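You operate a simulated robot arm through the tools that you are given. There is no shell and no other tool. Be economical: measure what you need, move in short steps, check, and stop when the job is done.

The job below is to be done with a simulated robot arm. You get a single attempt, and the scene is never put back.

TASK
Pour the softener dose shown on the jug into the cup, then cap the jug.
Fine: cap screwed tight, jug back where it stood, nothing spilt. Set down upright: white softener jug.

It is judged by the outcome, as a careful person would: the job done as asked, and still so three seconds after it is handed in. It fails if anything else is knocked over, pushed out of place, dropped, spilled or broken. Lids that push on must go on centred and level and be pressed home; caps that screw on are set level and turned clockwise until they are tight.

THE ROBOT
A 6-joint arm with a two-finger parallel gripper, fixed in place. Base frame: the origin is at the foot of the arm, x ahead of it, y to its left, z up; the work surface is at about z = 850. Lengths are in mm, angles in rad, forces in N, time in s.
With the tool pointing down near the work surface it reaches from about 180 to 760 mm from the base axis. Its first joint turns from -2.897 to 2.897 rad. Payload 3.91 kg.
The TCP is the grasp point between the finger pads, 30 mm short of the fingertips. In the tool frame z runs along the fingers and y along their closing line. The gripper opens to 110 mm. The fingers are 20 mm wide and 10 mm thick; the gripper's body (48 by 112 mm) begins 55 mm behind the TCP.
Orientation is that of the tool frame in the base frame, as a unit quaternion [w, x, y, z]. With the fingers straight down and closing along the base's y, the tool's x points along the base's -x, its y along +y and its z along -z.

THE INTERFACE
- The arm moves only by the tool nudge_tool. Its argument "commands" is one flat list of numbers, 7 for each row, row after row: the shift along the tool's x, y, z in units of 40 mm (1.0 is 40 mm), then the turn, a rotation vector about the tool's x, y, z in units of 5 degrees (1.0 is 5 degrees), then the opening, from 0 (shut) to 1 (fully open). In form: [x, y, z, wx, wy, wz, gripper, x, y, z, wx, wy, wz, gripper, ...]. A call has 1 to 8 rows; each row shifts and turns the commanded pose from where the row before left it, along the tool's axes as they then stand. A call with a number of a shift or a turn outside -1 to 1 is refused whole. Each row takes 0.2 s and may step no farther than 50 mm and 0.15 rad from the row before; otherwise, or with a gripper value out of range, the whole call is refused. A pose out of reach is approached as far as the arm can. The call stops where the force on the tool passes 50 N (or 10 N more than at its start, if that is more) or the arm is blocked; 0.2 s more then pass. Each finger travels about 45 mm/s and halts on what it meets, pressing with about 24 N; the grip force reading is that of the motor and also rises with nothing between the fingers. The clock runs only during rows and for 0.2 s after the last one: add rows that do not move to give the fingers time. The reply holds the time, the measured pose of the TCP, the force on the tool along the base axes, the opening and the grip force, in the units named above and with some noise, with the torque about the TCP (base axes, N m) and any sound that the robot's microphone picked up, and new pictures: "show" is both (left out), scene, wrist or none.
- Cameras (640 x 400 px; columns grow to the right, rows downward): "scene" is fixed at [222.7, 499.3, 1539.1]; the picture's right is [-0.81, -0.58, 0.00], its down [-0.30, 0.42, -0.86] and it looks along [0.50, -0.70, -0.51] (base axes); focal length 314 px, centre (320, 200). "wrist" rides on the gripper at [71, 22, -107] in the tool frame; the picture's right is [-0.29, 0.96, 0.00], its down [-0.76, -0.23, -0.61] and it looks along [-0.58, -0.18, 0.79] (tool axes); focal length 243 px, centre (320, 200). There is no depth. A picture from a camera that has moved, and an enlarged one, comes with that camera's place and axes in the base frame and with its lens.
- slide_trunk(by): slides the trunk up (or, below 0, down) by that many mm; the arm rides with it, the base frame stays. It gives what a move gives, with no picture.
- inspect(camera, box): a new picture of the part [left, top, right, bottom] of that camera's present view, enlarged. It takes no simulated time.
- finish_job(): hands the job in; it is judged then, once.

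Work in short steps. Places have to be worked out from the pictures, the camera data and where the tool is seen: move nearer, look again, correct. Check each grasp and each placing, and mend what went wrong. You have 120 turns and 200 pictures in all, those below and enlarged ones among them. Open the gripper and draw the arm clear of the work before you hand the job in, unless the task says otherwise; then end with one line.

The tools are called after "Emit:" by a JSON object that holds its "fn" and its "kwargs". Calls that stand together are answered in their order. nudge_tool: Moves the arm, as the interface text tells. Its arguments: {"type":"object","properties":{"commands":{"type":"array"},"show":{"type":"string","enum":["both","scene","wrist","none"]}},"required":["commands"]} The other tools are called the same way: slide_trunk (by) slides the trunk up or down; inspect (camera, box) takes an enlarged picture of a part of a camera's view; finish_job () hands the job in.

At the start:

```text
clock: 0.0
tcp_pos: [385.7, -63.1, 1302.5]
tcp_rot: [0.0, 0.002, 1.0, 0.0]
wrist_force: [-0.6, 0.5, 0.3]
wrist_torque: [0.01, 0.04, 0.01]
width: 109.8
grasp_force: 0.0
trunk travel left (down, up): [-525.0, 65.0]
```

scene: 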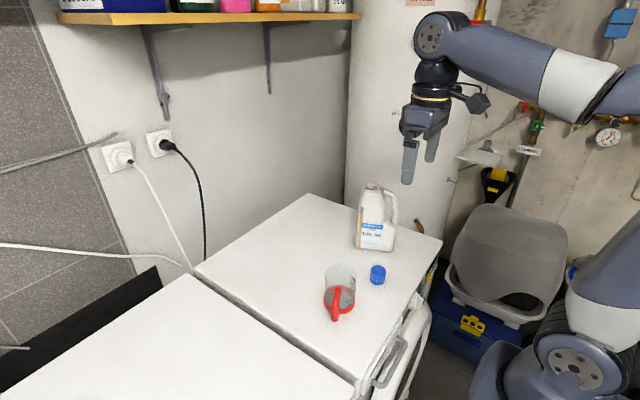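
wrist: 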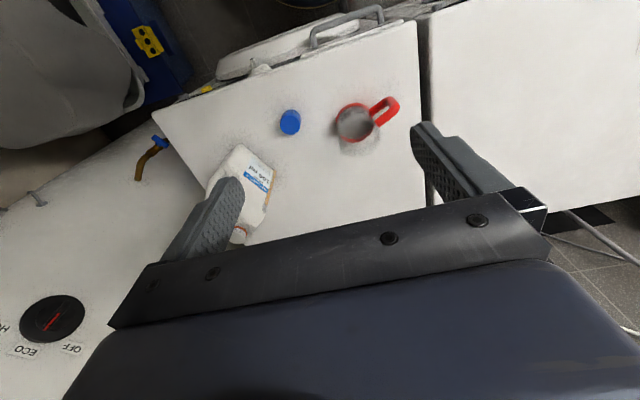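

I'll look closer at the jug's label, the cup and the cap.

Emit:
{"fn": "inspect", "kwargs": {"camera": "scene", "box": [300, 170, 440, 330]}}

Emit:
{"fn": "inspect", "kwargs": {"camera": "scene", "box": [340, 175, 410, 260]}}

Emit:
{"fn": "inspect", "kwargs": {"camera": "wrist", "box": [180, 80, 420, 250]}}

```text
2.50 times, centred on (370, 250) of scene
camera zoom: at [222.7, 499.3, 1539.1], right [-0.81, -0.58, 0.0], down [-0.3, 0.42, -0.86], along [0.5, -0.7, -0.51], focal length 784 px, centre (195, 75)
```

zoom: 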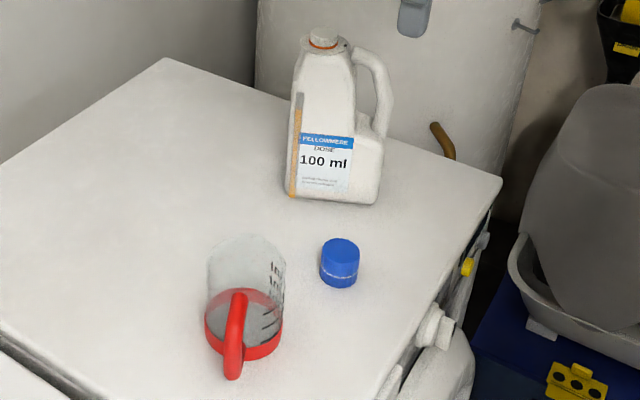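

```text
4.71 times, centred on (375, 218) of scene
camera zoom: at [222.7, 499.3, 1539.1], right [-0.81, -0.58, 0.0], down [-0.3, 0.42, -0.86], along [0.5, -0.7, -0.51], focal length 1477 px, centre (61, 118)
```

zoom: 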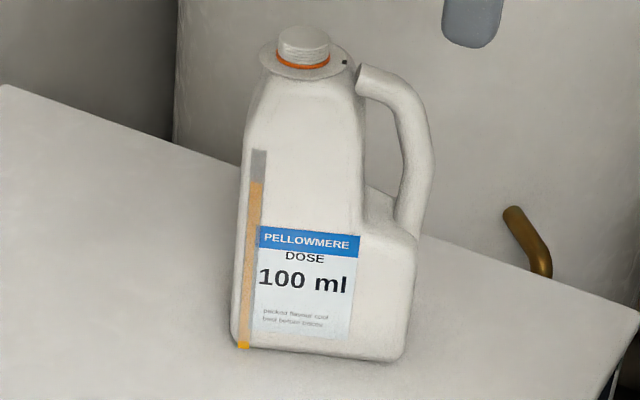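

```text
2.35 times, centred on (300, 165) of wrist
camera zoom: at [316.0, -41.7, 1410.5], right [0.29, 0.96, 0.0], down [0.76, -0.23, 0.61], along [0.58, -0.18, -0.79], focal length 571 px, centre (367, 282)
```

zoom: 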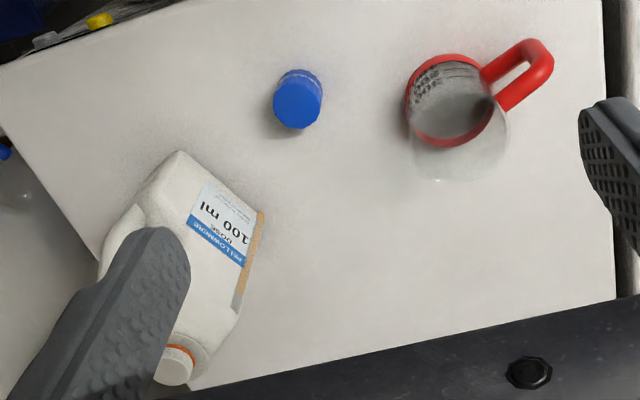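

The dose is 100 ml, with the cap loose at about (482,-162), the cup at about (527,-17) and the jug at about (565,-314). I'll bring the wrist camera toward the jug to see its neck and handle.

Emit:
{"fn": "nudge_tool", "kwargs": {"commands": [-0.2, -0.98, 0.2, 0, 0, 0, 1, -0.2, -0.98, 0.2, 0, 0, 0, 1, -0.2, -0.98, 0.2, 0, 0, 0, 1, -0.2, -0.98, 0.2, 0, 0, 0, 1, -0.2, -0.98, 0.2, 0, 0, 0, 1, -0.2, -0.98, 0.2, 0, 0, 0, 1]}}

```text
clock: 1.4
tcp_pos: [433.2, -297.6, 1255.4]
tcp_rot: [0.0, 0.0, 1.0, 0.001]
wrist_force: [-0.8, 0.6, 0.3]
wrist_torque: [0.0, 0.03, -0.01]
width: 110.0
grasp_force: 0.1
trunk travel left (down, up): [-525.0, 65.0]
camera wrist: at [363.2, -276.0, 1364.1], right [0.29, 0.96, 0.0], down [0.76, -0.23, 0.61], along [0.58, -0.18, -0.79], focal length 243 px, centre (320, 200)
```

scene: 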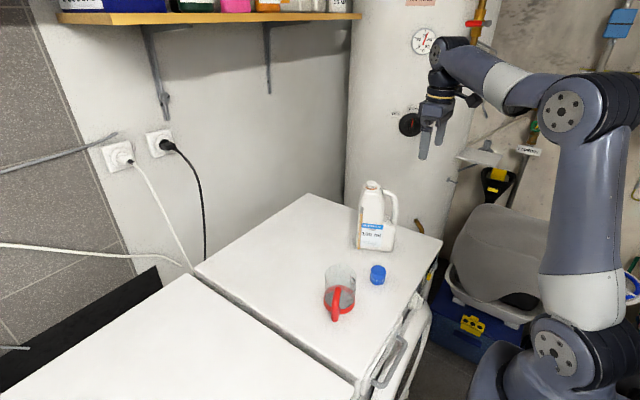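
wrist: 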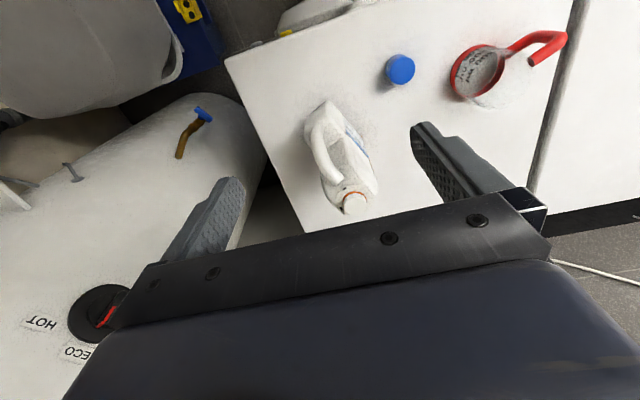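

The jug is now visible between the fingers, so I'll zoom in on it.

Emit:
{"fn": "inspect", "kwargs": {"camera": "wrist", "box": [285, 80, 405, 230]}}

Emit:
{"fn": "inspect", "kwargs": {"camera": "wrist", "box": [370, 20, 580, 120]}}

```text
2.67 times, centred on (345, 155) of wrist
camera zoom: at [363.2, -276.0, 1364.1], right [0.29, 0.96, 0.0], down [0.76, -0.23, 0.61], along [0.58, -0.18, -0.79], focal length 647 px, centre (253, 320)
```

zoom: 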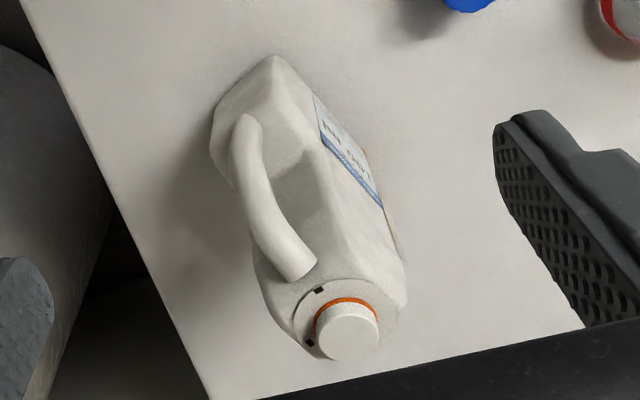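

```text
3.05 times, centred on (475, 70) of wrist
camera zoom: at [363.2, -276.0, 1364.1], right [0.29, 0.96, 0.0], down [0.76, -0.23, 0.61], along [0.58, -0.18, -0.79], focal length 739 px, centre (-152, 596)
```

zoom: 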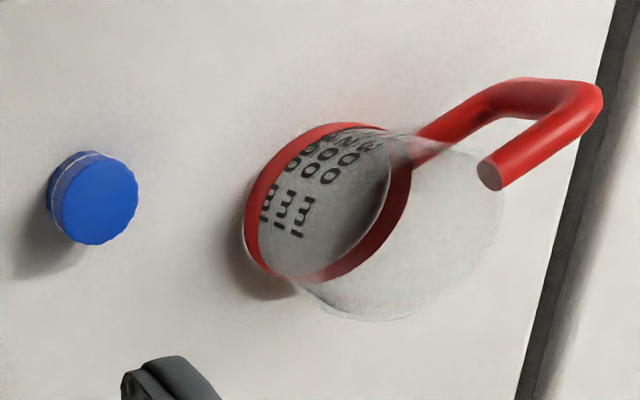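

I want a closer look at the neck, which appears capped or ridged.

Emit:
{"fn": "nudge_tool", "kwargs": {"commands": [-0.8, -0.1, 0.8, 0, 0, 0, 1, -0.8, -0.1, 0.8, 0, 0, 0, 1], "show": "wrist"}}

Emit:
{"fn": "inspect", "kwargs": {"camera": "wrist", "box": [280, 100, 440, 240]}}

```text
clock: 2.0
tcp_pos: [497.9, -306.6, 1190.5]
tcp_rot: [0.0, 0.001, 1.0, 0.0]
wrist_force: [-0.3, 0.0, -0.2]
wrist_torque: [0.01, 0.02, -0.02]
width: 109.8
grasp_force: 0.0
trunk travel left (down, up): [-525.0, 65.0]
camera wrist: at [427.2, -285.0, 1298.8], right [0.29, 0.96, 0.0], down [0.76, -0.23, 0.61], along [0.58, -0.18, -0.79], focal length 243 px, centre (320, 200)
```

wrist: 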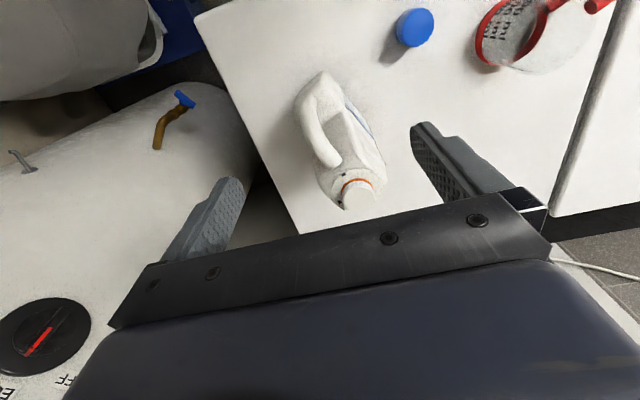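

```text
2.86 times, centred on (360, 170) of wrist
camera zoom: at [427.2, -285.0, 1298.8], right [0.29, 0.96, 0.0], down [0.76, -0.23, 0.61], along [0.58, -0.18, -0.79], focal length 693 px, centre (206, 286)
```

zoom: 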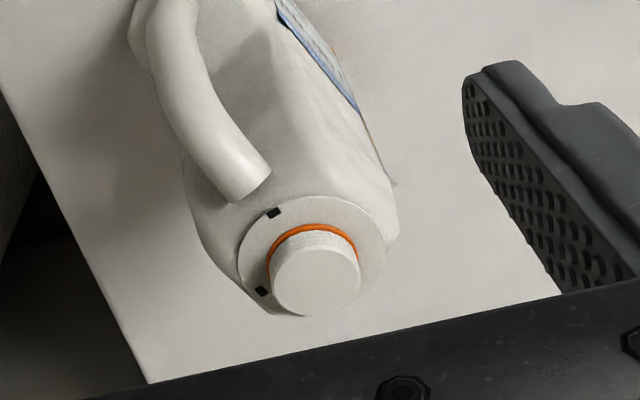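

The neck top is at about (596,-292,1088). The jug's long axis is yawed about 30°, with the handle on the robot side. I plan to straddle the lower body from the handle side, nearly level, close to its centre of mass. First I'll back off and yaw.

Emit:
{"fn": "nudge_tool", "kwargs": {"commands": [0.82, -0.78, 0, 0, 0, 0, 1, 0.82, -0.78, 0, 0, 0, 0, 1, 0.82, -0.78, 0, 0, 0, -1, 1, 0, 0, 0, 0, 0, -1, 1, 0, 0, 0, 0, 0, -1, 1, 0, 0, 0, 0, 0, -1, 1, 0, 0, 0, 0, 0, -1, 1, 0, 0, 0, 0, 0, -1, 1], "show": "none"}}

Emit:
{"fn": "nudge_tool", "kwargs": {"commands": [0, 0, 0, 0, -1, 0, 1, 0, 0, 0, 0, -1, 0, 1, 0, 0, 0, 0, -1, 0, 1, 0, 0, 0, 0, -1, 0, 1, 0, 0, 0, 0, -1, 0, 1, 0, 0, 0, 0, -1, 0, 1, 0, 0, 0, 0, -1, 0, 1, 0, 0, 0, 0, -1, 0, 1], "show": "both"}}

```text
clock: 3.8
tcp_pos: [399.3, -399.0, 1190.6]
tcp_rot: [0.0, -0.258, 0.966, 0.0]
wrist_force: [-0.5, 0.2, -0.6]
wrist_torque: [-0.04, 0.04, 0.0]
width: 109.8
grasp_force: 0.1
trunk travel left (down, up): [-525.0, 65.0]
```

```text
clock: 5.6
tcp_pos: [400.5, -398.3, 1190.5]
tcp_rot: [0.331, -0.244, 0.907, 0.088]
wrist_force: [0.0, 0.6, -0.6]
wrist_torque: [0.01, 0.02, 0.01]
width: 110.2
grasp_force: 0.1
trunk travel left (down, up): [-525.0, 65.0]
camera wrist: at [283.4, -442.9, 1228.0], right [-0.29, 0.94, 0.19], down [0.28, -0.1, 0.95], along [0.92, 0.32, -0.23], focal length 243 px, centre (320, 200)
```

scene: 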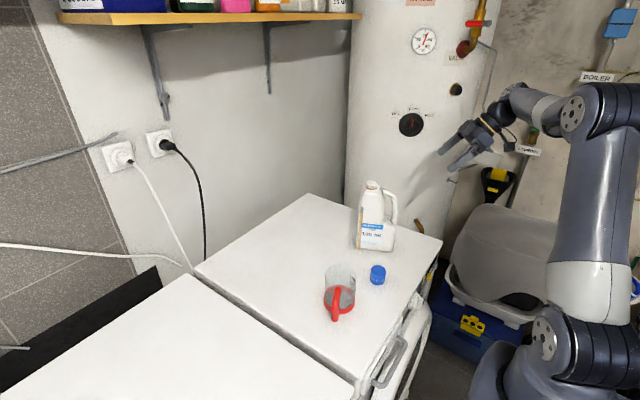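
wrist: 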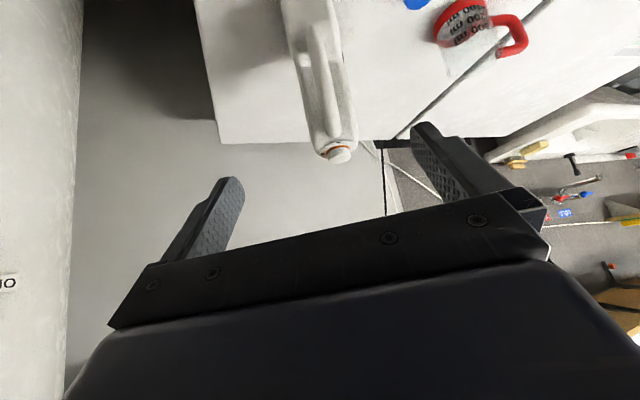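

Pitch the rest of the way to 15° below level, then lower with the trunk.

Emit:
{"fn": "nudge_tool", "kwargs": {"commands": [0, 0, 0, 0, -1, 0, 1, 0, 0, 0, 0, -1, 0, 1, 0, 0, 0, 0, -1, 0, 1, 0, 0, 0, 0, -1, 0, 1, 0, 0, 0, 0, -1, 0, 1, 0, 0, 0, 0, -1, 0, 1, 0, 0, 0, 0, -1, 0, 1], "show": "none"}}

Emit:
{"fn": "slide_trunk", "kwargs": {"by": -180}}

Emit:
{"fn": "inspect", "kwargs": {"camera": "wrist", "box": [0, 0, 640, 400]}}

```text
clock: 7.2
tcp_pos: [399.7, -400.5, 1190.3]
tcp_rot: [0.588, -0.205, 0.766, 0.157]
wrist_force: [-0.2, -0.3, 0.4]
wrist_torque: [-0.01, 0.01, 0.02]
width: 110.3
grasp_force: 0.0
trunk travel left (down, up): [-525.0, 65.0]
```

```text
clock: 9.2
tcp_pos: [399.3, -399.8, 1010.9]
tcp_rot: [0.588, -0.205, 0.766, 0.158]
wrist_force: [-0.6, 0.1, 0.4]
wrist_torque: [0.0, -0.01, -0.02]
width: 109.9
grasp_force: 0.0
trunk travel left (down, up): [-345.0, 245.0]
```

```text
1.00 times, centred on (320, 200) of wrist (not enlarged: the box is as wide or as high as the picture)
camera zoom: at [284.0, -442.9, 970.8], right [-0.41, 0.87, 0.28], down [-0.22, -0.39, 0.89], along [0.88, 0.31, 0.36], focal length 243 px, centre (320, 200)
```

zoom: 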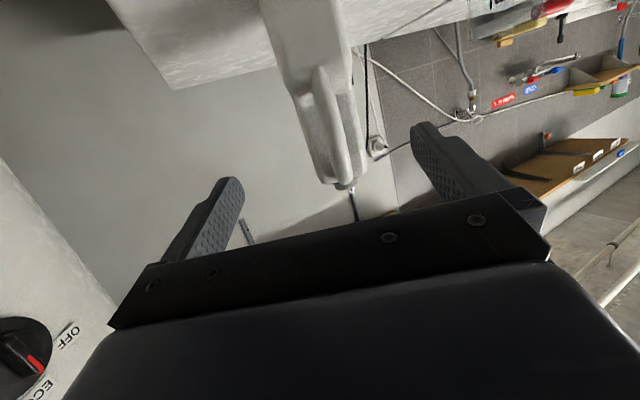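

The jug sits nearly straight ahead. I'll zoom in to check the lateral centring and yaw.

Emit:
{"fn": "inspect", "kwargs": {"camera": "wrist", "box": [220, 0, 440, 200]}}

Emit:
{"fn": "inspect", "kwargs": {"camera": "scene", "box": [340, 80, 520, 270]}}

```text
2.00 times, centred on (330, 100) of wrist
camera zoom: at [284.0, -442.9, 970.8], right [-0.41, 0.87, 0.28], down [-0.22, -0.39, 0.89], along [0.88, 0.31, 0.36], focal length 485 px, centre (300, 400)
```

zoom: 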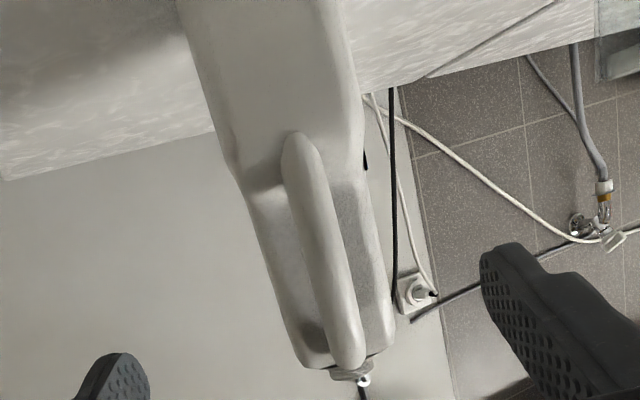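

```text
2.11 times, centred on (430, 175) of scene
camera zoom: at [222.7, 499.3, 1539.1], right [-0.81, -0.58, 0.0], down [-0.3, 0.42, -0.86], along [0.5, -0.7, -0.51], focal length 661 px, centre (88, 253)
```

zoom: 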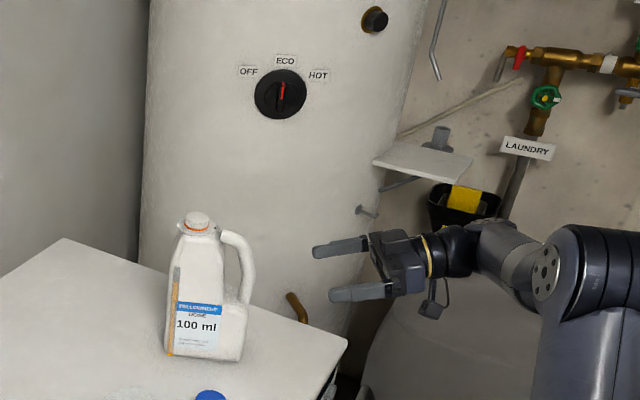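

The wrist view shows the jug yaw is nearer 25° and its centre about (566,-305). I'll correct the yaw by -5° and move to the pre-grasp.

Emit:
{"fn": "nudge_tool", "kwargs": {"commands": [0, 0, 0, 0.966, 0, 0.259, 1, 0.54, 0.2, 0.84, 0, 0, 0, 1, 0.54, 0.2, 0.84, 0, 0, 0, 1]}}

Emit:
{"fn": "inspect", "kwargs": {"camera": "wrist", "box": [220, 0, 440, 200]}}

Emit:
{"fn": "inspect", "kwargs": {"camera": "scene", "box": [340, 140, 480, 270]}}

```text
clock: 10.0
tcp_pos: [440.4, -363.2, 952.1]
tcp_rot: [0.594, -0.172, 0.775, 0.131]
wrist_force: [0.1, -1.2, 0.5]
wrist_torque: [-0.03, 0.04, -0.04]
width: 109.9
grasp_force: 0.1
trunk travel left (down, up): [-345.0, 245.0]
camera wrist: at [322.0, -396.0, 911.5], right [-0.34, 0.9, 0.28], down [-0.26, -0.37, 0.89], along [0.91, 0.23, 0.36], focal length 243 px, centre (320, 200)
```

scene: 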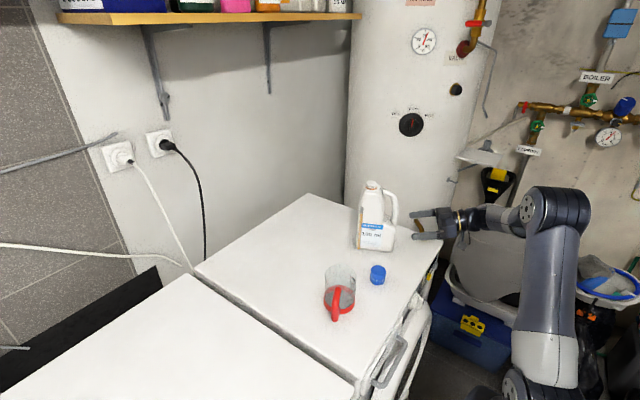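
wrist: 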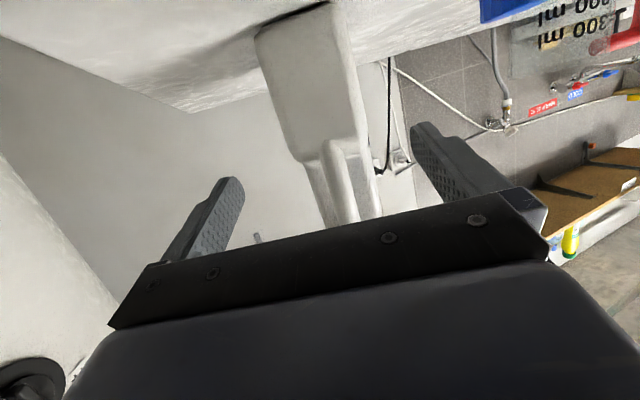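

```text
2.00 times, centred on (330, 100) of wrist
camera zoom: at [322.0, -396.0, 911.5], right [-0.34, 0.9, 0.28], down [-0.26, -0.37, 0.89], along [0.91, 0.23, 0.36], focal length 485 px, centre (300, 400)
```

zoom: 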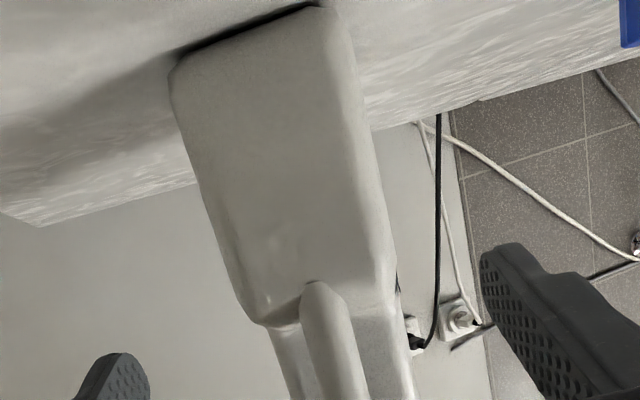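

```text
3.08 times, centred on (410, 205) of scene
camera zoom: at [222.7, 499.3, 1539.1], right [-0.81, -0.58, 0.0], down [-0.3, 0.42, -0.86], along [0.5, -0.7, -0.51], focal length 966 px, centre (43, 185)
```

zoom: 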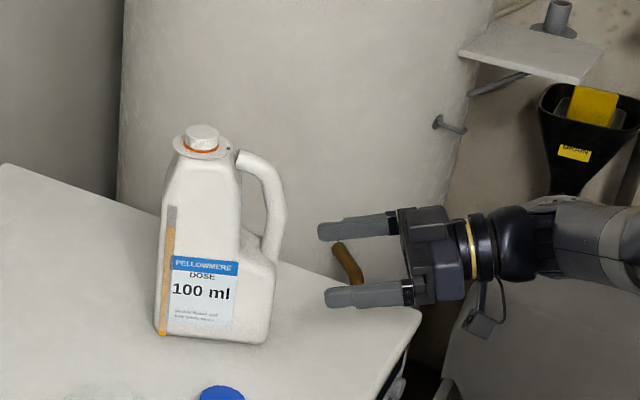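

Lateral alignment is within about 2 mm, so I'll advance 120 mm along the tool axis, straddling the lower body.

Emit:
{"fn": "nudge_tool", "kwargs": {"commands": [0, 0.02, 0.75, 0, 0, 0, 1, 0, 0, 0.75, 0, 0, 0, 1, 0, 0, 0.75, 0, 0, 0, 1, 0, 0, 0.4, 0, 0, 0, 1, 0, 0, 0.35, 0, 0, 0, 1]}}

Emit:
{"fn": "inspect", "kwargs": {"camera": "scene", "box": [340, 160, 450, 270]}}

```text
clock: 11.2
tcp_pos: [546.5, -314.0, 920.4]
tcp_rot: [0.594, -0.171, 0.775, 0.132]
wrist_force: [0.2, 0.4, 0.0]
wrist_torque: [0.02, -0.05, 0.0]
width: 110.0
grasp_force: 0.0
trunk travel left (down, up): [-345.0, 245.0]
camera wrist: at [427.1, -346.0, 880.7], right [-0.34, 0.9, 0.28], down [-0.26, -0.37, 0.89], along [0.91, 0.23, 0.36], focal length 243 px, centre (320, 200)
```

scene: 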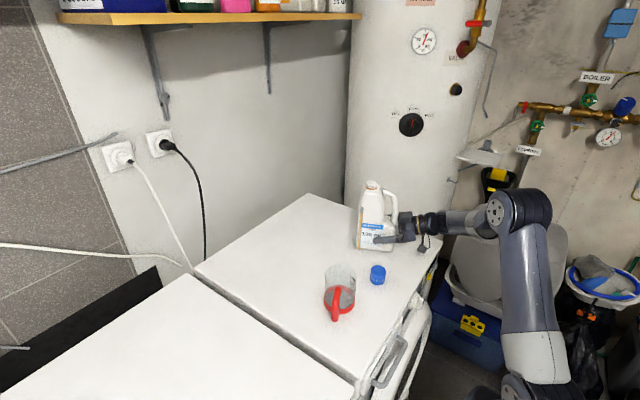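
wrist: 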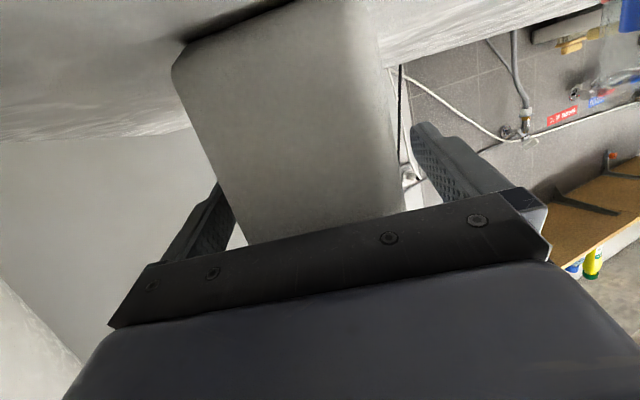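

```text
3.64 times, centred on (395, 215) of scene
camera zoom: at [222.7, 499.3, 1539.1], right [-0.81, -0.58, 0.0], down [-0.3, 0.42, -0.86], along [0.5, -0.7, -0.51], focal length 1141 px, centre (47, 146)
```

zoom: 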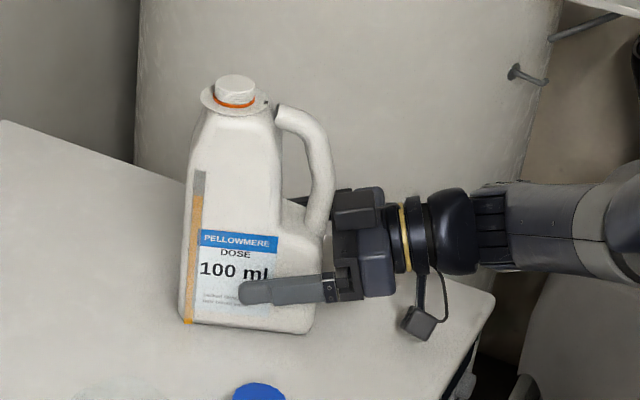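

Good position. I'll close most of the way first (about 72 mm) and check the gaps.

Emit:
{"fn": "nudge_tool", "kwargs": {"commands": [0, 0, 0, 0, 0, 0, 0.66, 0, 0, 0, 0, 0, 0, 0.66, 0, 0, 0, 0, 0, 0, 0.66], "show": "wrist"}}

Emit:
{"fn": "inspect", "kwargs": {"camera": "wrist", "box": [180, 100, 480, 280]}}

```text
clock: 12.0
tcp_pos: [545.4, -312.8, 920.5]
tcp_rot: [0.594, -0.172, 0.775, 0.132]
wrist_force: [-1.1, 1.9, -0.8]
wrist_torque: [0.0, 0.0, 0.08]
width: 73.5
grasp_force: 0.2
trunk travel left (down, up): [-345.0, 245.0]
camera wrist: at [427.0, -345.7, 880.7], right [-0.34, 0.9, 0.28], down [-0.26, -0.37, 0.89], along [0.91, 0.23, 0.36], focal length 243 px, centre (320, 200)
```

wrist: 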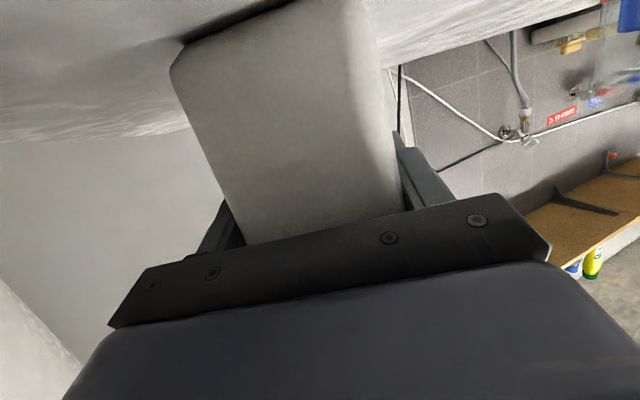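

```text
2.13 times, centred on (330, 190) of wrist
camera zoom: at [427.0, -345.7, 880.7], right [-0.34, 0.9, 0.28], down [-0.26, -0.37, 0.89], along [0.91, 0.23, 0.36], focal length 518 px, centre (299, 221)
```

zoom: 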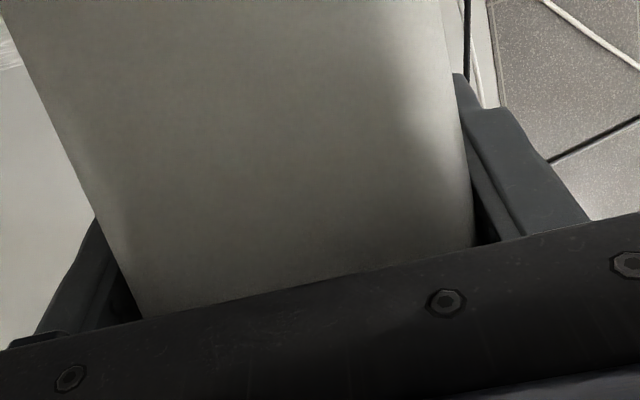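

Gaps look near-even; close fully and check the grip.

Emit:
{"fn": "nudge_tool", "kwargs": {"commands": [0, 0, 0, 0, 0, 0, 0.55, 0, 0, 0, 0, 0, 0, 0.3, 0, 0, 0, 0, 0, 0, 0, 0, 0, 0, 0, 0, 0, 0, 0, 0, 0, 0, 0, 0, 0], "show": "none"}}

Emit:
{"fn": "inspect", "kwargs": {"camera": "scene", "box": [340, 160, 450, 270]}}

```text
clock: 13.2
tcp_pos: [545.3, -312.9, 921.5]
tcp_rot: [0.595, -0.171, 0.774, 0.131]
wrist_force: [-0.8, 3.2, -0.7]
wrist_torque: [0.08, -0.01, 0.08]
width: 69.8
grasp_force: 24.0
trunk travel left (down, up): [-345.0, 245.0]
```

```text
3.64 times, centred on (395, 215) of scene
camera zoom: at [222.7, 499.3, 1539.1], right [-0.81, -0.58, 0.0], down [-0.3, 0.42, -0.86], along [0.5, -0.7, -0.51], focal length 1141 px, centre (47, 146)
```

zoom: 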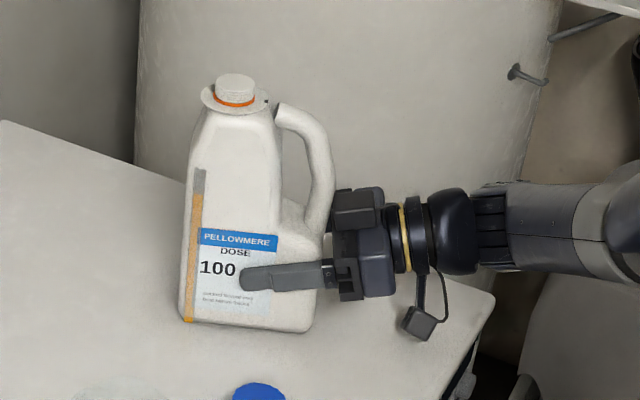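

Gripped at 69.8 mm with 24 N. I'll lift a little to weigh it and check for slip.

Emit:
{"fn": "nudge_tool", "kwargs": {"commands": [-0.24, 0, -0.065, 0, 0, 0, 0, -0.24, 0, -0.065, 0, 0, 0, 0, -0.48, 0, -0.13, 0, 0, 0, 0, 0, 0, 0, 0, 0, 0, 0], "show": "none"}}

Emit:
{"fn": "inspect", "kwargs": {"camera": "scene", "box": [340, 140, 450, 270]}}

```text
clock: 14.2
tcp_pos: [545.2, -314.7, 959.6]
tcp_rot: [0.594, -0.171, 0.775, 0.132]
wrist_force: [-0.1, -0.1, -9.8]
wrist_torque: [-0.12, 0.24, 0.0]
width: 69.8
grasp_force: 24.0
trunk travel left (down, up): [-345.0, 245.0]
```

```text
3.08 times, centred on (395, 205) of scene
camera zoom: at [222.7, 499.3, 1539.1], right [-0.81, -0.58, 0.0], down [-0.3, 0.42, -0.86], along [0.5, -0.7, -0.51], focal length 966 px, centre (89, 185)
```

zoom: 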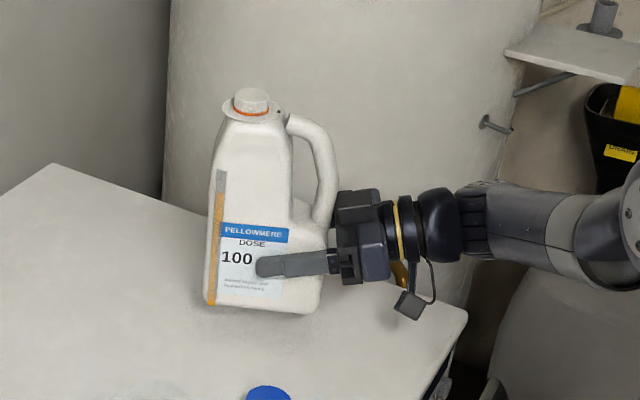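

The jug weighs about 9.8 N (1 kg) and didn't slip. I'll raise it 50 mm and tilt it a safe 25° before carrying it toward the cup; the liquid stays well below the lip.

Emit:
{"fn": "nudge_tool", "kwargs": {"commands": [-0.6, 0, -0.16, 0, 0, 0, 0, -0.6, 0, -0.16, 0, 0, 0, 0, 0, 0, 0, 0, 0.7, 0, 0, 0, 0, 0, 0, 0.9, 0, 0, 0, 0, 0, 0, 0.9, 0, 0, 0, 0, 0, 0, 0.9, 0, 0, 0, 0, 0, 0, 0.9, 0, 0, 0, 0, 0, 0, 0.7, 0, 0], "show": "none"}}

Emit:
{"fn": "inspect", "kwargs": {"camera": "scene", "box": [300, 120, 450, 330]}}

```text
clock: 16.0
tcp_pos: [547.6, -314.2, 1010.5]
tcp_rot: [0.412, -0.196, 0.885, 0.091]
wrist_force: [0.9, -0.3, -9.6]
wrist_torque: [-0.13, 0.37, -0.03]
width: 69.7
grasp_force: 23.7
trunk travel left (down, up): [-345.0, 245.0]
```

```text
1.90 times, centred on (375, 225) of scene
camera zoom: at [222.7, 499.3, 1539.1], right [-0.81, -0.58, 0.0], down [-0.3, 0.42, -0.86], along [0.5, -0.7, -0.51], focal length 598 px, centre (215, 152)
```

zoom: 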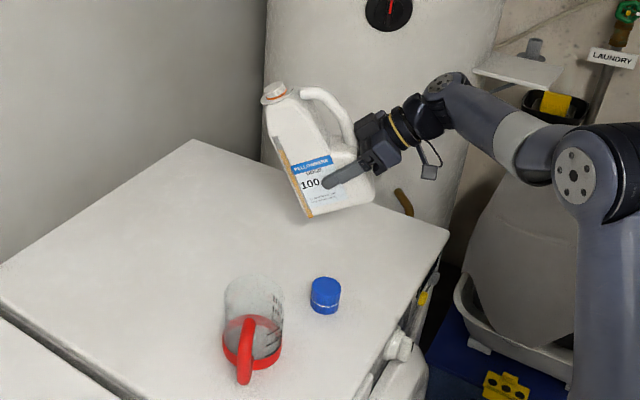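

Holding well at 25° tilt. I'll now carry it horizontally toward the cup at this height.

Emit:
{"fn": "nudge_tool", "kwargs": {"commands": [0.08, 0.5, -0.1, 0, 0, 0, 0, 0.147, 0.876, -0.175, 0, 0, 0, 0, 0.147, 0.876, -0.175, 0, 0, 0, 0, 0.147, 0.876, -0.175, 0, 0, 0, 0, 0.147, 0.876, -0.175, 0, 0, 0, 0, 0.147, 0.876, -0.175, 0, 0, 0, 0, 0.147, 0.876, -0.175, 0, 0, 0, 0, 0.1, 0.6, -0.12, 0, 0, 0, 0]}}

Emit:
{"fn": "inspect", "kwargs": {"camera": "scene", "box": [270, 150, 470, 340]}}

```text
clock: 17.8
tcp_pos: [381.6, -111.7, 1009.1]
tcp_rot: [0.413, -0.195, 0.885, 0.091]
wrist_force: [-0.3, -0.4, -9.9]
wrist_torque: [-0.18, 0.35, 0.01]
width: 69.3
grasp_force: 24.5
trunk travel left (down, up): [-345.0, 245.0]
camera wrist: at [256.3, -146.7, 1024.7], right [-0.23, 0.95, 0.22], down [0.12, -0.2, 0.97], along [0.96, 0.25, -0.07], focal length 243 px, centre (320, 200)
```

scene: 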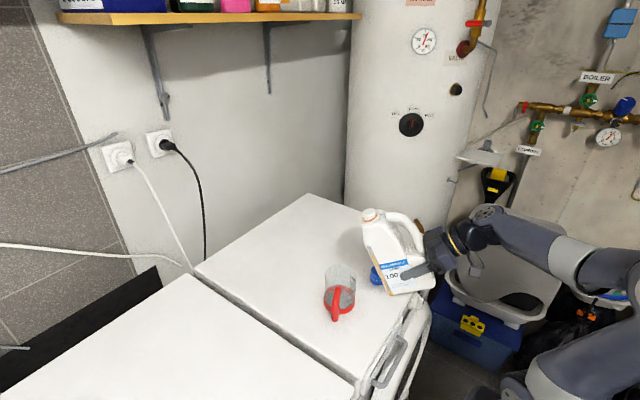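
wrist: 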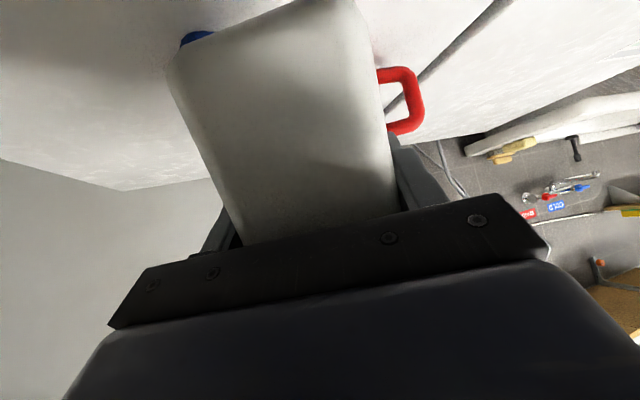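

```text
2.11 times, centred on (370, 245) of scene
camera zoom: at [222.7, 499.3, 1539.1], right [-0.81, -0.58, 0.0], down [-0.3, 0.42, -0.86], along [0.5, -0.7, -0.51], focal length 661 px, centre (215, 105)
```

zoom: 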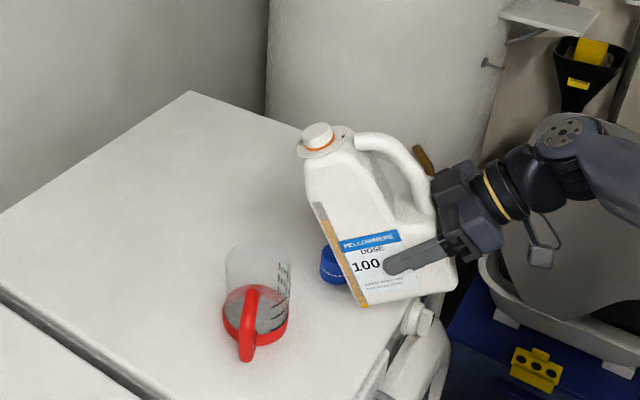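

The neck projects where predicted. I'll finish the shift and tilt to 40°, still short of flow.

Emit:
{"fn": "nudge_tool", "kwargs": {"commands": [0.13, 0.67, -0.155, 0, 0, 0, 0, 0, 0, 0, 0, 0.8, 0, 0, 0, 0, 0, 0, 0.8, 0, 0, 0, 0, 0, 0, 0.8, 0, 0, 0, 0, 0, 0, 0.6, 0, 0, 0, 0, 0, 0, 0, 0, 0], "show": "none"}}

Emit:
{"fn": "inspect", "kwargs": {"camera": "scene", "box": [270, 160, 450, 340]}}

Emit:
{"fn": "inspect", "kwargs": {"camera": "scene", "box": [310, 255, 370, 325]}}

```text
clock: 19.2
tcp_pos: [361.1, -89.8, 1010.9]
tcp_rot: [0.293, -0.206, 0.932, 0.064]
wrist_force: [0.3, -0.7, -8.9]
wrist_torque: [-0.14, 0.38, -0.02]
width: 69.8
grasp_force: 24.0
trunk travel left (down, up): [-345.0, 245.0]
```

```text
2.22 times, centred on (360, 250) of scene
camera zoom: at [222.7, 499.3, 1539.1], right [-0.81, -0.58, 0.0], down [-0.3, 0.42, -0.86], along [0.5, -0.7, -0.51], focal length 697 px, centre (231, 89)
```

zoom: 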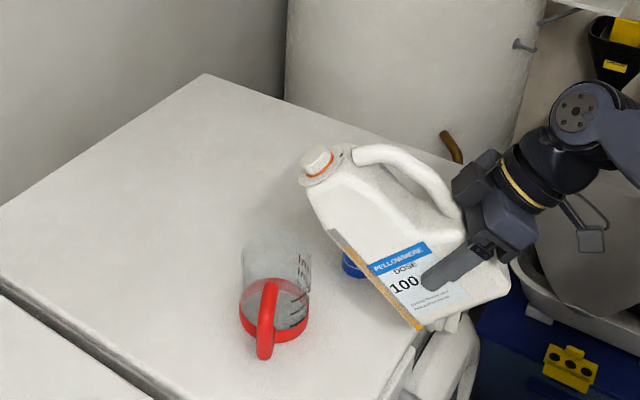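

```text
5.71 times, centred on (340, 290) of scene
camera zoom: at [222.7, 499.3, 1539.1], right [-0.81, -0.58, 0.0], down [-0.3, 0.42, -0.86], along [0.5, -0.7, -0.51], focal length 1793 px, centre (206, -314)
```

zoom: 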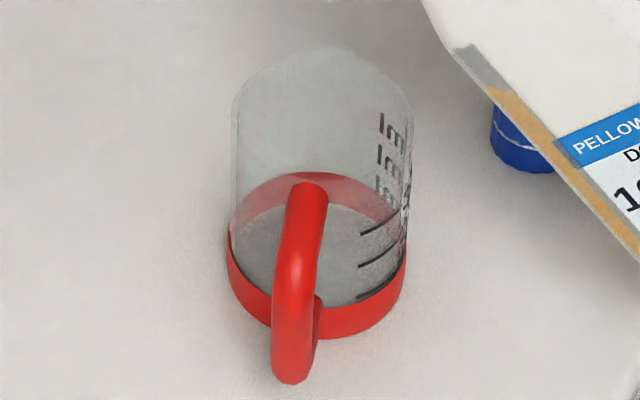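

The cup is empty and its graduations are visible. I'll lower the jug 35 mm and tilt to 45°, then look.

Emit:
{"fn": "nudge_tool", "kwargs": {"commands": [0.25, 0, 0.36, 0, 0, 0, 0, 0.25, 0, 0.36, 0, 0, 0, 0, 0, 0, 0, 0, 0.5, 0, 0, 0, 0, 0, 0, 0.5, 0, 0, 0, 0, 0, 0, 0, 0, 0], "show": "scene"}}

Emit:
{"fn": "inspect", "kwargs": {"camera": "scene", "box": [300, 200, 420, 330]}}

```text
clock: 20.4
tcp_pos: [362.0, -90.3, 975.4]
tcp_rot: [0.252, -0.209, 0.943, 0.056]
wrist_force: [0.7, 0.6, -10.0]
wrist_torque: [-0.19, 0.41, 0.03]
width: 69.9
grasp_force: 23.7
trunk travel left (down, up): [-345.0, 245.0]
```

scene: 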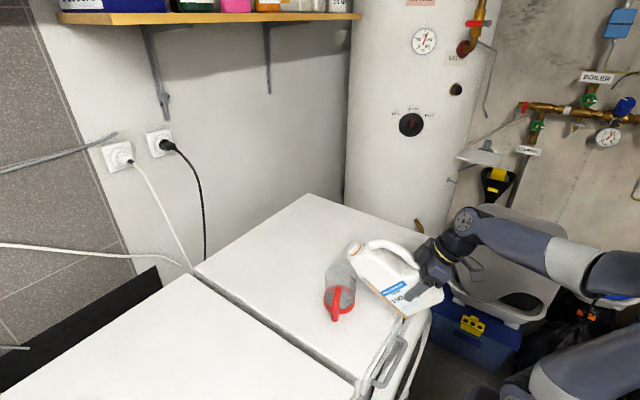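

```text
3.08 times, centred on (360, 265) of scene
camera zoom: at [222.7, 499.3, 1539.1], right [-0.81, -0.58, 0.0], down [-0.3, 0.42, -0.86], along [0.5, -0.7, -0.51], focal length 966 px, centre (197, 0)
```

zoom: 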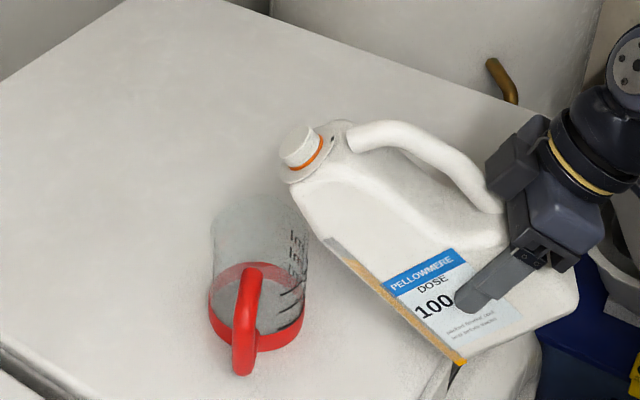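

The pour lip is lined up over the cup per projection, with no flow yet. I'll tilt to 50°.

Emit:
{"fn": "nudge_tool", "kwargs": {"commands": [0, 0, 0, 0, 0.5, 0, 0, 0, 0, 0, 0, 0.5, 0, 0, 0, 0, 0, 0, 0, 0, 0], "show": "none"}}

Emit:
{"fn": "inspect", "kwargs": {"camera": "scene", "box": [300, 220, 400, 330]}}

```text
clock: 21.2
tcp_pos: [359.7, -89.5, 975.8]
tcp_rot: [0.21, -0.211, 0.954, 0.047]
wrist_force: [-0.6, 0.9, -8.8]
wrist_torque: [-0.2, 0.41, -0.01]
width: 69.7
grasp_force: 24.2
trunk travel left (down, up): [-345.0, 245.0]
```

```text
3.64 times, centred on (350, 275) of scene
camera zoom: at [222.7, 499.3, 1539.1], right [-0.81, -0.58, 0.0], down [-0.3, 0.42, -0.86], along [0.5, -0.7, -0.51], focal length 1141 px, centre (211, -73)
```

zoom: 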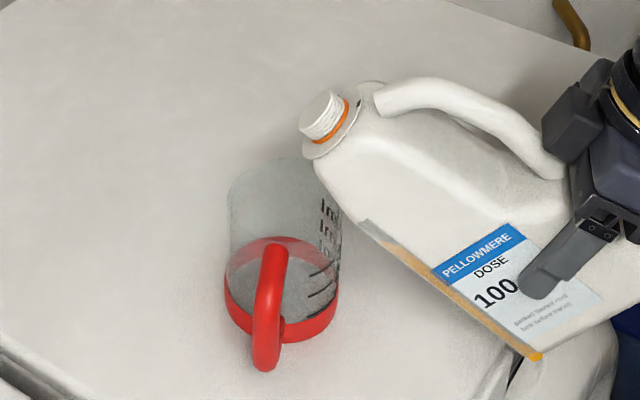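

No flow yet; tilt to 55°.

Emit:
{"fn": "nudge_tool", "kwargs": {"commands": [0, 0, 0, 0, 0.5, 0, 0, 0, 0, 0, 0, 0.5, 0, 0, 0, 0, 0, 0, 0, 0, 0, 0, 0, 0, 0, 0, 0, 0], "show": "none"}}

Emit:
{"fn": "inspect", "kwargs": {"camera": "scene", "box": [300, 220, 400, 330]}}

```text
clock: 22.2
tcp_pos: [360.9, -91.4, 974.9]
tcp_rot: [0.169, -0.212, 0.962, 0.038]
wrist_force: [-1.1, -0.2, -8.5]
wrist_torque: [-0.19, 0.4, 0.02]
width: 70.0
grasp_force: 24.0
trunk travel left (down, up): [-345.0, 245.0]
```

```text
3.64 times, centred on (350, 275) of scene
camera zoom: at [222.7, 499.3, 1539.1], right [-0.81, -0.58, 0.0], down [-0.3, 0.42, -0.86], along [0.5, -0.7, -0.51], focal length 1141 px, centre (211, -73)
```

zoom: 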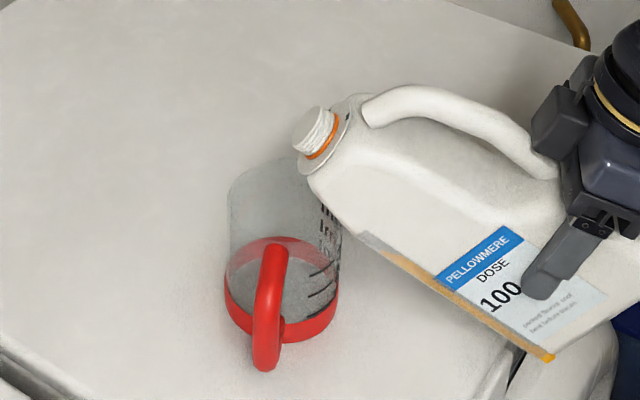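

Still no flow; tilt to 59° in small steps.

Emit:
{"fn": "nudge_tool", "kwargs": {"commands": [0, 0, 0, 0, 0.4, 0, 0, 0, 0, 0, 0, 0.4, 0, 0, 0, 0, 0, 0, 0, 0, 0, 0, 0, 0, 0, 0, 0, 0], "show": "none"}}

Emit:
{"fn": "inspect", "kwargs": {"camera": "scene", "box": [300, 220, 400, 330]}}

```text
clock: 23.2
tcp_pos: [361.2, -89.7, 974.1]
tcp_rot: [0.137, -0.213, 0.967, 0.029]
wrist_force: [-0.3, 0.2, -9.1]
wrist_torque: [-0.17, 0.4, -0.02]
width: 69.8
grasp_force: 24.1
trunk travel left (down, up): [-345.0, 245.0]
```

```text
3.64 times, centred on (350, 275) of scene
camera zoom: at [222.7, 499.3, 1539.1], right [-0.81, -0.58, 0.0], down [-0.3, 0.42, -0.86], along [0.5, -0.7, -0.51], focal length 1141 px, centre (211, -73)
```

zoom: 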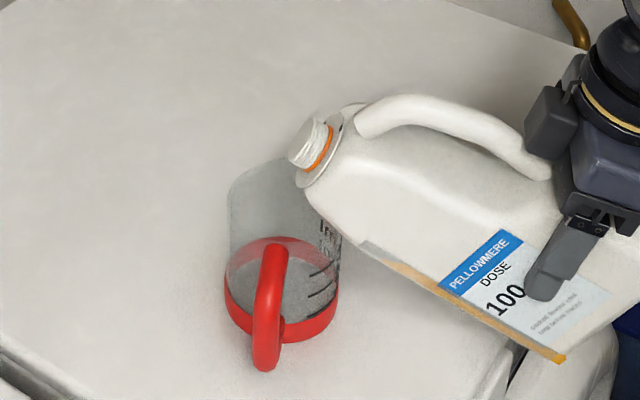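

Continue to 63°.

Emit:
{"fn": "nudge_tool", "kwargs": {"commands": [0, 0, 0, 0, 0.4, 0, 0, 0, 0, 0, 0, 0.4, 0, 0, 0, 0, 0, 0, 0, 0, 0, 0, 0, 0, 0, 0, 0, 0], "show": "none"}}

Emit:
{"fn": "inspect", "kwargs": {"camera": "scene", "box": [300, 220, 400, 330]}}

```text
clock: 24.2
tcp_pos: [360.1, -90.1, 973.9]
tcp_rot: [0.102, -0.214, 0.971, 0.022]
wrist_force: [0.1, -0.2, -8.6]
wrist_torque: [-0.18, 0.4, 0.0]
width: 70.1
grasp_force: 24.1
trunk travel left (down, up): [-345.0, 245.0]
```

```text
3.64 times, centred on (350, 275) of scene
camera zoom: at [222.7, 499.3, 1539.1], right [-0.81, -0.58, 0.0], down [-0.3, 0.42, -0.86], along [0.5, -0.7, -0.51], focal length 1141 px, centre (211, -73)
```

zoom: 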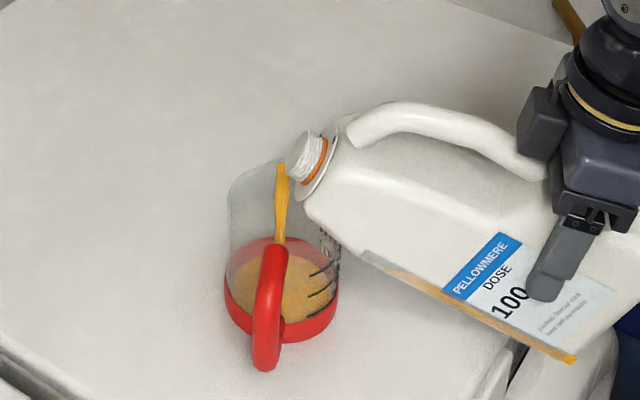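

Flow has started and lands in the cup. I'll zoom on the level while the clock is paused.

Emit:
{"fn": "inspect", "kwargs": {"camera": "scene", "box": [328, 260, 362, 316]}}

```text
7.14 times, centred on (345, 288) of scene
camera zoom: at [222.7, 499.3, 1539.1], right [-0.81, -0.58, 0.0], down [-0.3, 0.42, -0.86], along [0.5, -0.7, -0.51], focal length 2241 px, centre (141, -429)
```

zoom: 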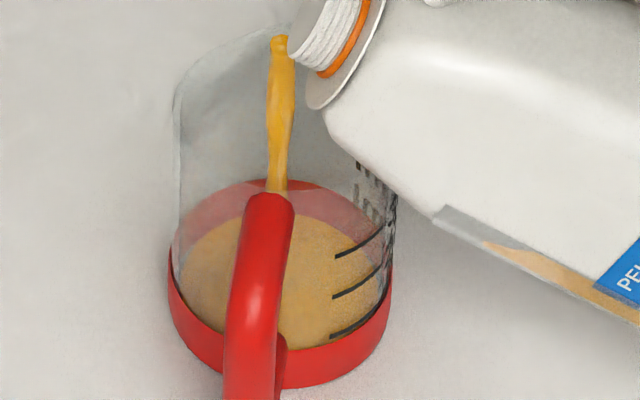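

The surface is about 8 mm above the table, versus about 26 mm for the 100 ml line (the lowest tick). I'll hold briefly.

Emit:
{"fn": "nudge_tool", "kwargs": {"commands": [0, 0, 0, 0, 0, 0, 0], "show": "none"}}

Emit:
{"fn": "inspect", "kwargs": {"camera": "scene", "box": [328, 260, 362, 316]}}

```text
clock: 24.6
tcp_pos: [358.8, -90.2, 974.1]
tcp_rot: [0.103, -0.215, 0.971, 0.023]
wrist_force: [-1.0, 0.1, -9.3]
wrist_torque: [-0.15, 0.4, 0.0]
width: 69.7
grasp_force: 23.6
trunk travel left (down, up): [-345.0, 245.0]
```

```text
7.14 times, centred on (345, 288) of scene
camera zoom: at [222.7, 499.3, 1539.1], right [-0.81, -0.58, 0.0], down [-0.3, 0.42, -0.86], along [0.5, -0.7, -0.51], focal length 2241 px, centre (141, -429)
```

zoom: 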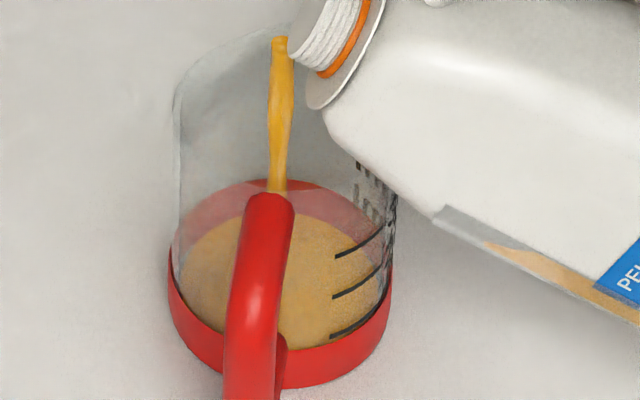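

The level is rising slowly; hold about 1.2 s more.

Emit:
{"fn": "nudge_tool", "kwargs": {"commands": [0, 0, 0, 0, 0, 0, 0, 0, 0, 0, 0, 0, 0, 0, 0, 0, 0, 0, 0, 0, 0, 0, 0, 0, 0, 0, 0, 0, 0, 0, 0, 0, 0, 0, 0], "show": "none"}}

Emit:
{"fn": "inspect", "kwargs": {"camera": "scene", "box": [328, 260, 362, 316]}}

```text
clock: 25.8
tcp_pos: [360.2, -89.5, 974.8]
tcp_rot: [0.102, -0.214, 0.971, 0.022]
wrist_force: [0.1, -0.4, -9.1]
wrist_torque: [-0.16, 0.38, 0.01]
width: 70.0
grasp_force: 24.3
trunk travel left (down, up): [-345.0, 245.0]
```

```text
7.14 times, centred on (345, 288) of scene
camera zoom: at [222.7, 499.3, 1539.1], right [-0.81, -0.58, 0.0], down [-0.3, 0.42, -0.86], along [0.5, -0.7, -0.51], focal length 2241 px, centre (141, -429)
```

zoom: 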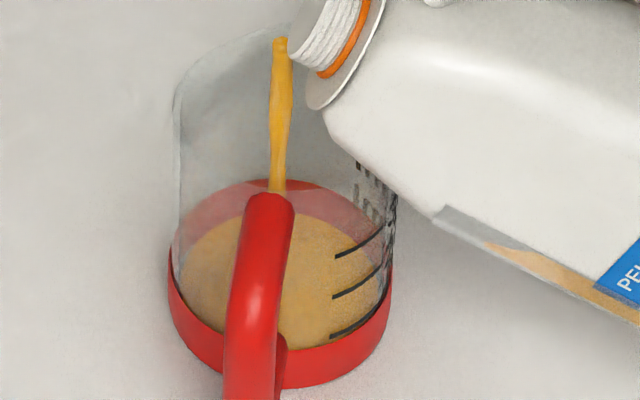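

The flow is nearly a trickle at this tilt; add 2°.

Emit:
{"fn": "nudge_tool", "kwargs": {"commands": [0, 0, 0, 0, 0.4, 0, 0, 0, 0, 0, 0, 0, 0, 0, 0, 0, 0, 0, 0, 0, 0], "show": "none"}}

Emit:
{"fn": "inspect", "kwargs": {"camera": "scene", "box": [328, 260, 362, 316]}}

```text
clock: 26.6
tcp_pos: [359.2, -90.3, 974.0]
tcp_rot: [0.085, -0.216, 0.973, 0.019]
wrist_force: [0.3, 0.4, -8.4]
wrist_torque: [-0.2, 0.36, -0.03]
width: 69.8
grasp_force: 24.2
trunk travel left (down, up): [-345.0, 245.0]
```

```text
7.14 times, centred on (345, 288) of scene
camera zoom: at [222.7, 499.3, 1539.1], right [-0.81, -0.58, 0.0], down [-0.3, 0.42, -0.86], along [0.5, -0.7, -0.51], focal length 2241 px, centre (141, -429)
```

zoom: 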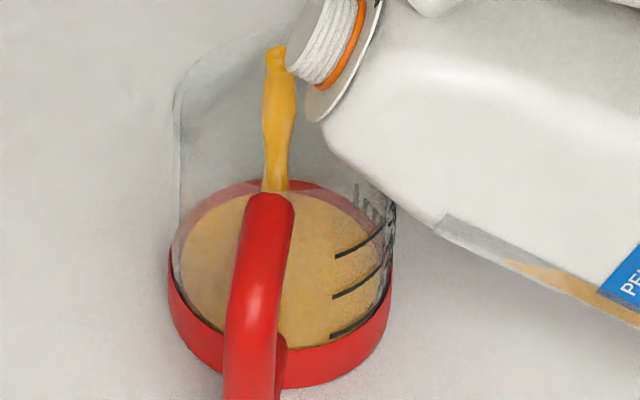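

Now about 20 mm (roughly 70 ml). I'll ease back 1° and look.

Emit:
{"fn": "nudge_tool", "kwargs": {"commands": [0, 0, 0, 0, -0.2, 0, 0], "show": "none"}}

Emit:
{"fn": "inspect", "kwargs": {"camera": "scene", "box": [328, 260, 362, 316]}}

```text
clock: 27.0
tcp_pos: [359.6, -90.9, 974.5]
tcp_rot: [0.094, -0.216, 0.972, 0.021]
wrist_force: [0.0, -0.2, -8.8]
wrist_torque: [-0.13, 0.38, 0.03]
width: 69.9
grasp_force: 23.9
trunk travel left (down, up): [-345.0, 245.0]
```

```text
7.14 times, centred on (345, 288) of scene
camera zoom: at [222.7, 499.3, 1539.1], right [-0.81, -0.58, 0.0], down [-0.3, 0.42, -0.86], along [0.5, -0.7, -0.51], focal length 2241 px, centre (141, -429)
```

zoom: 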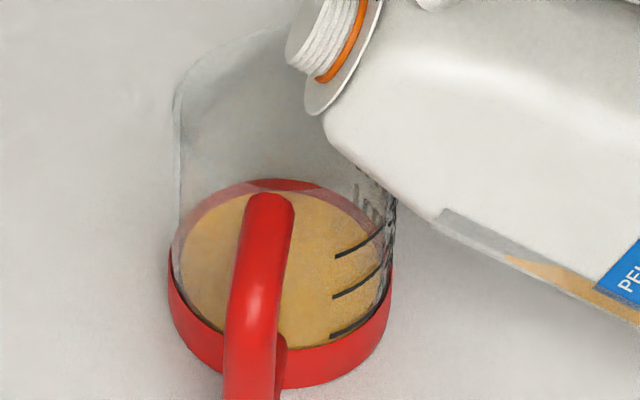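

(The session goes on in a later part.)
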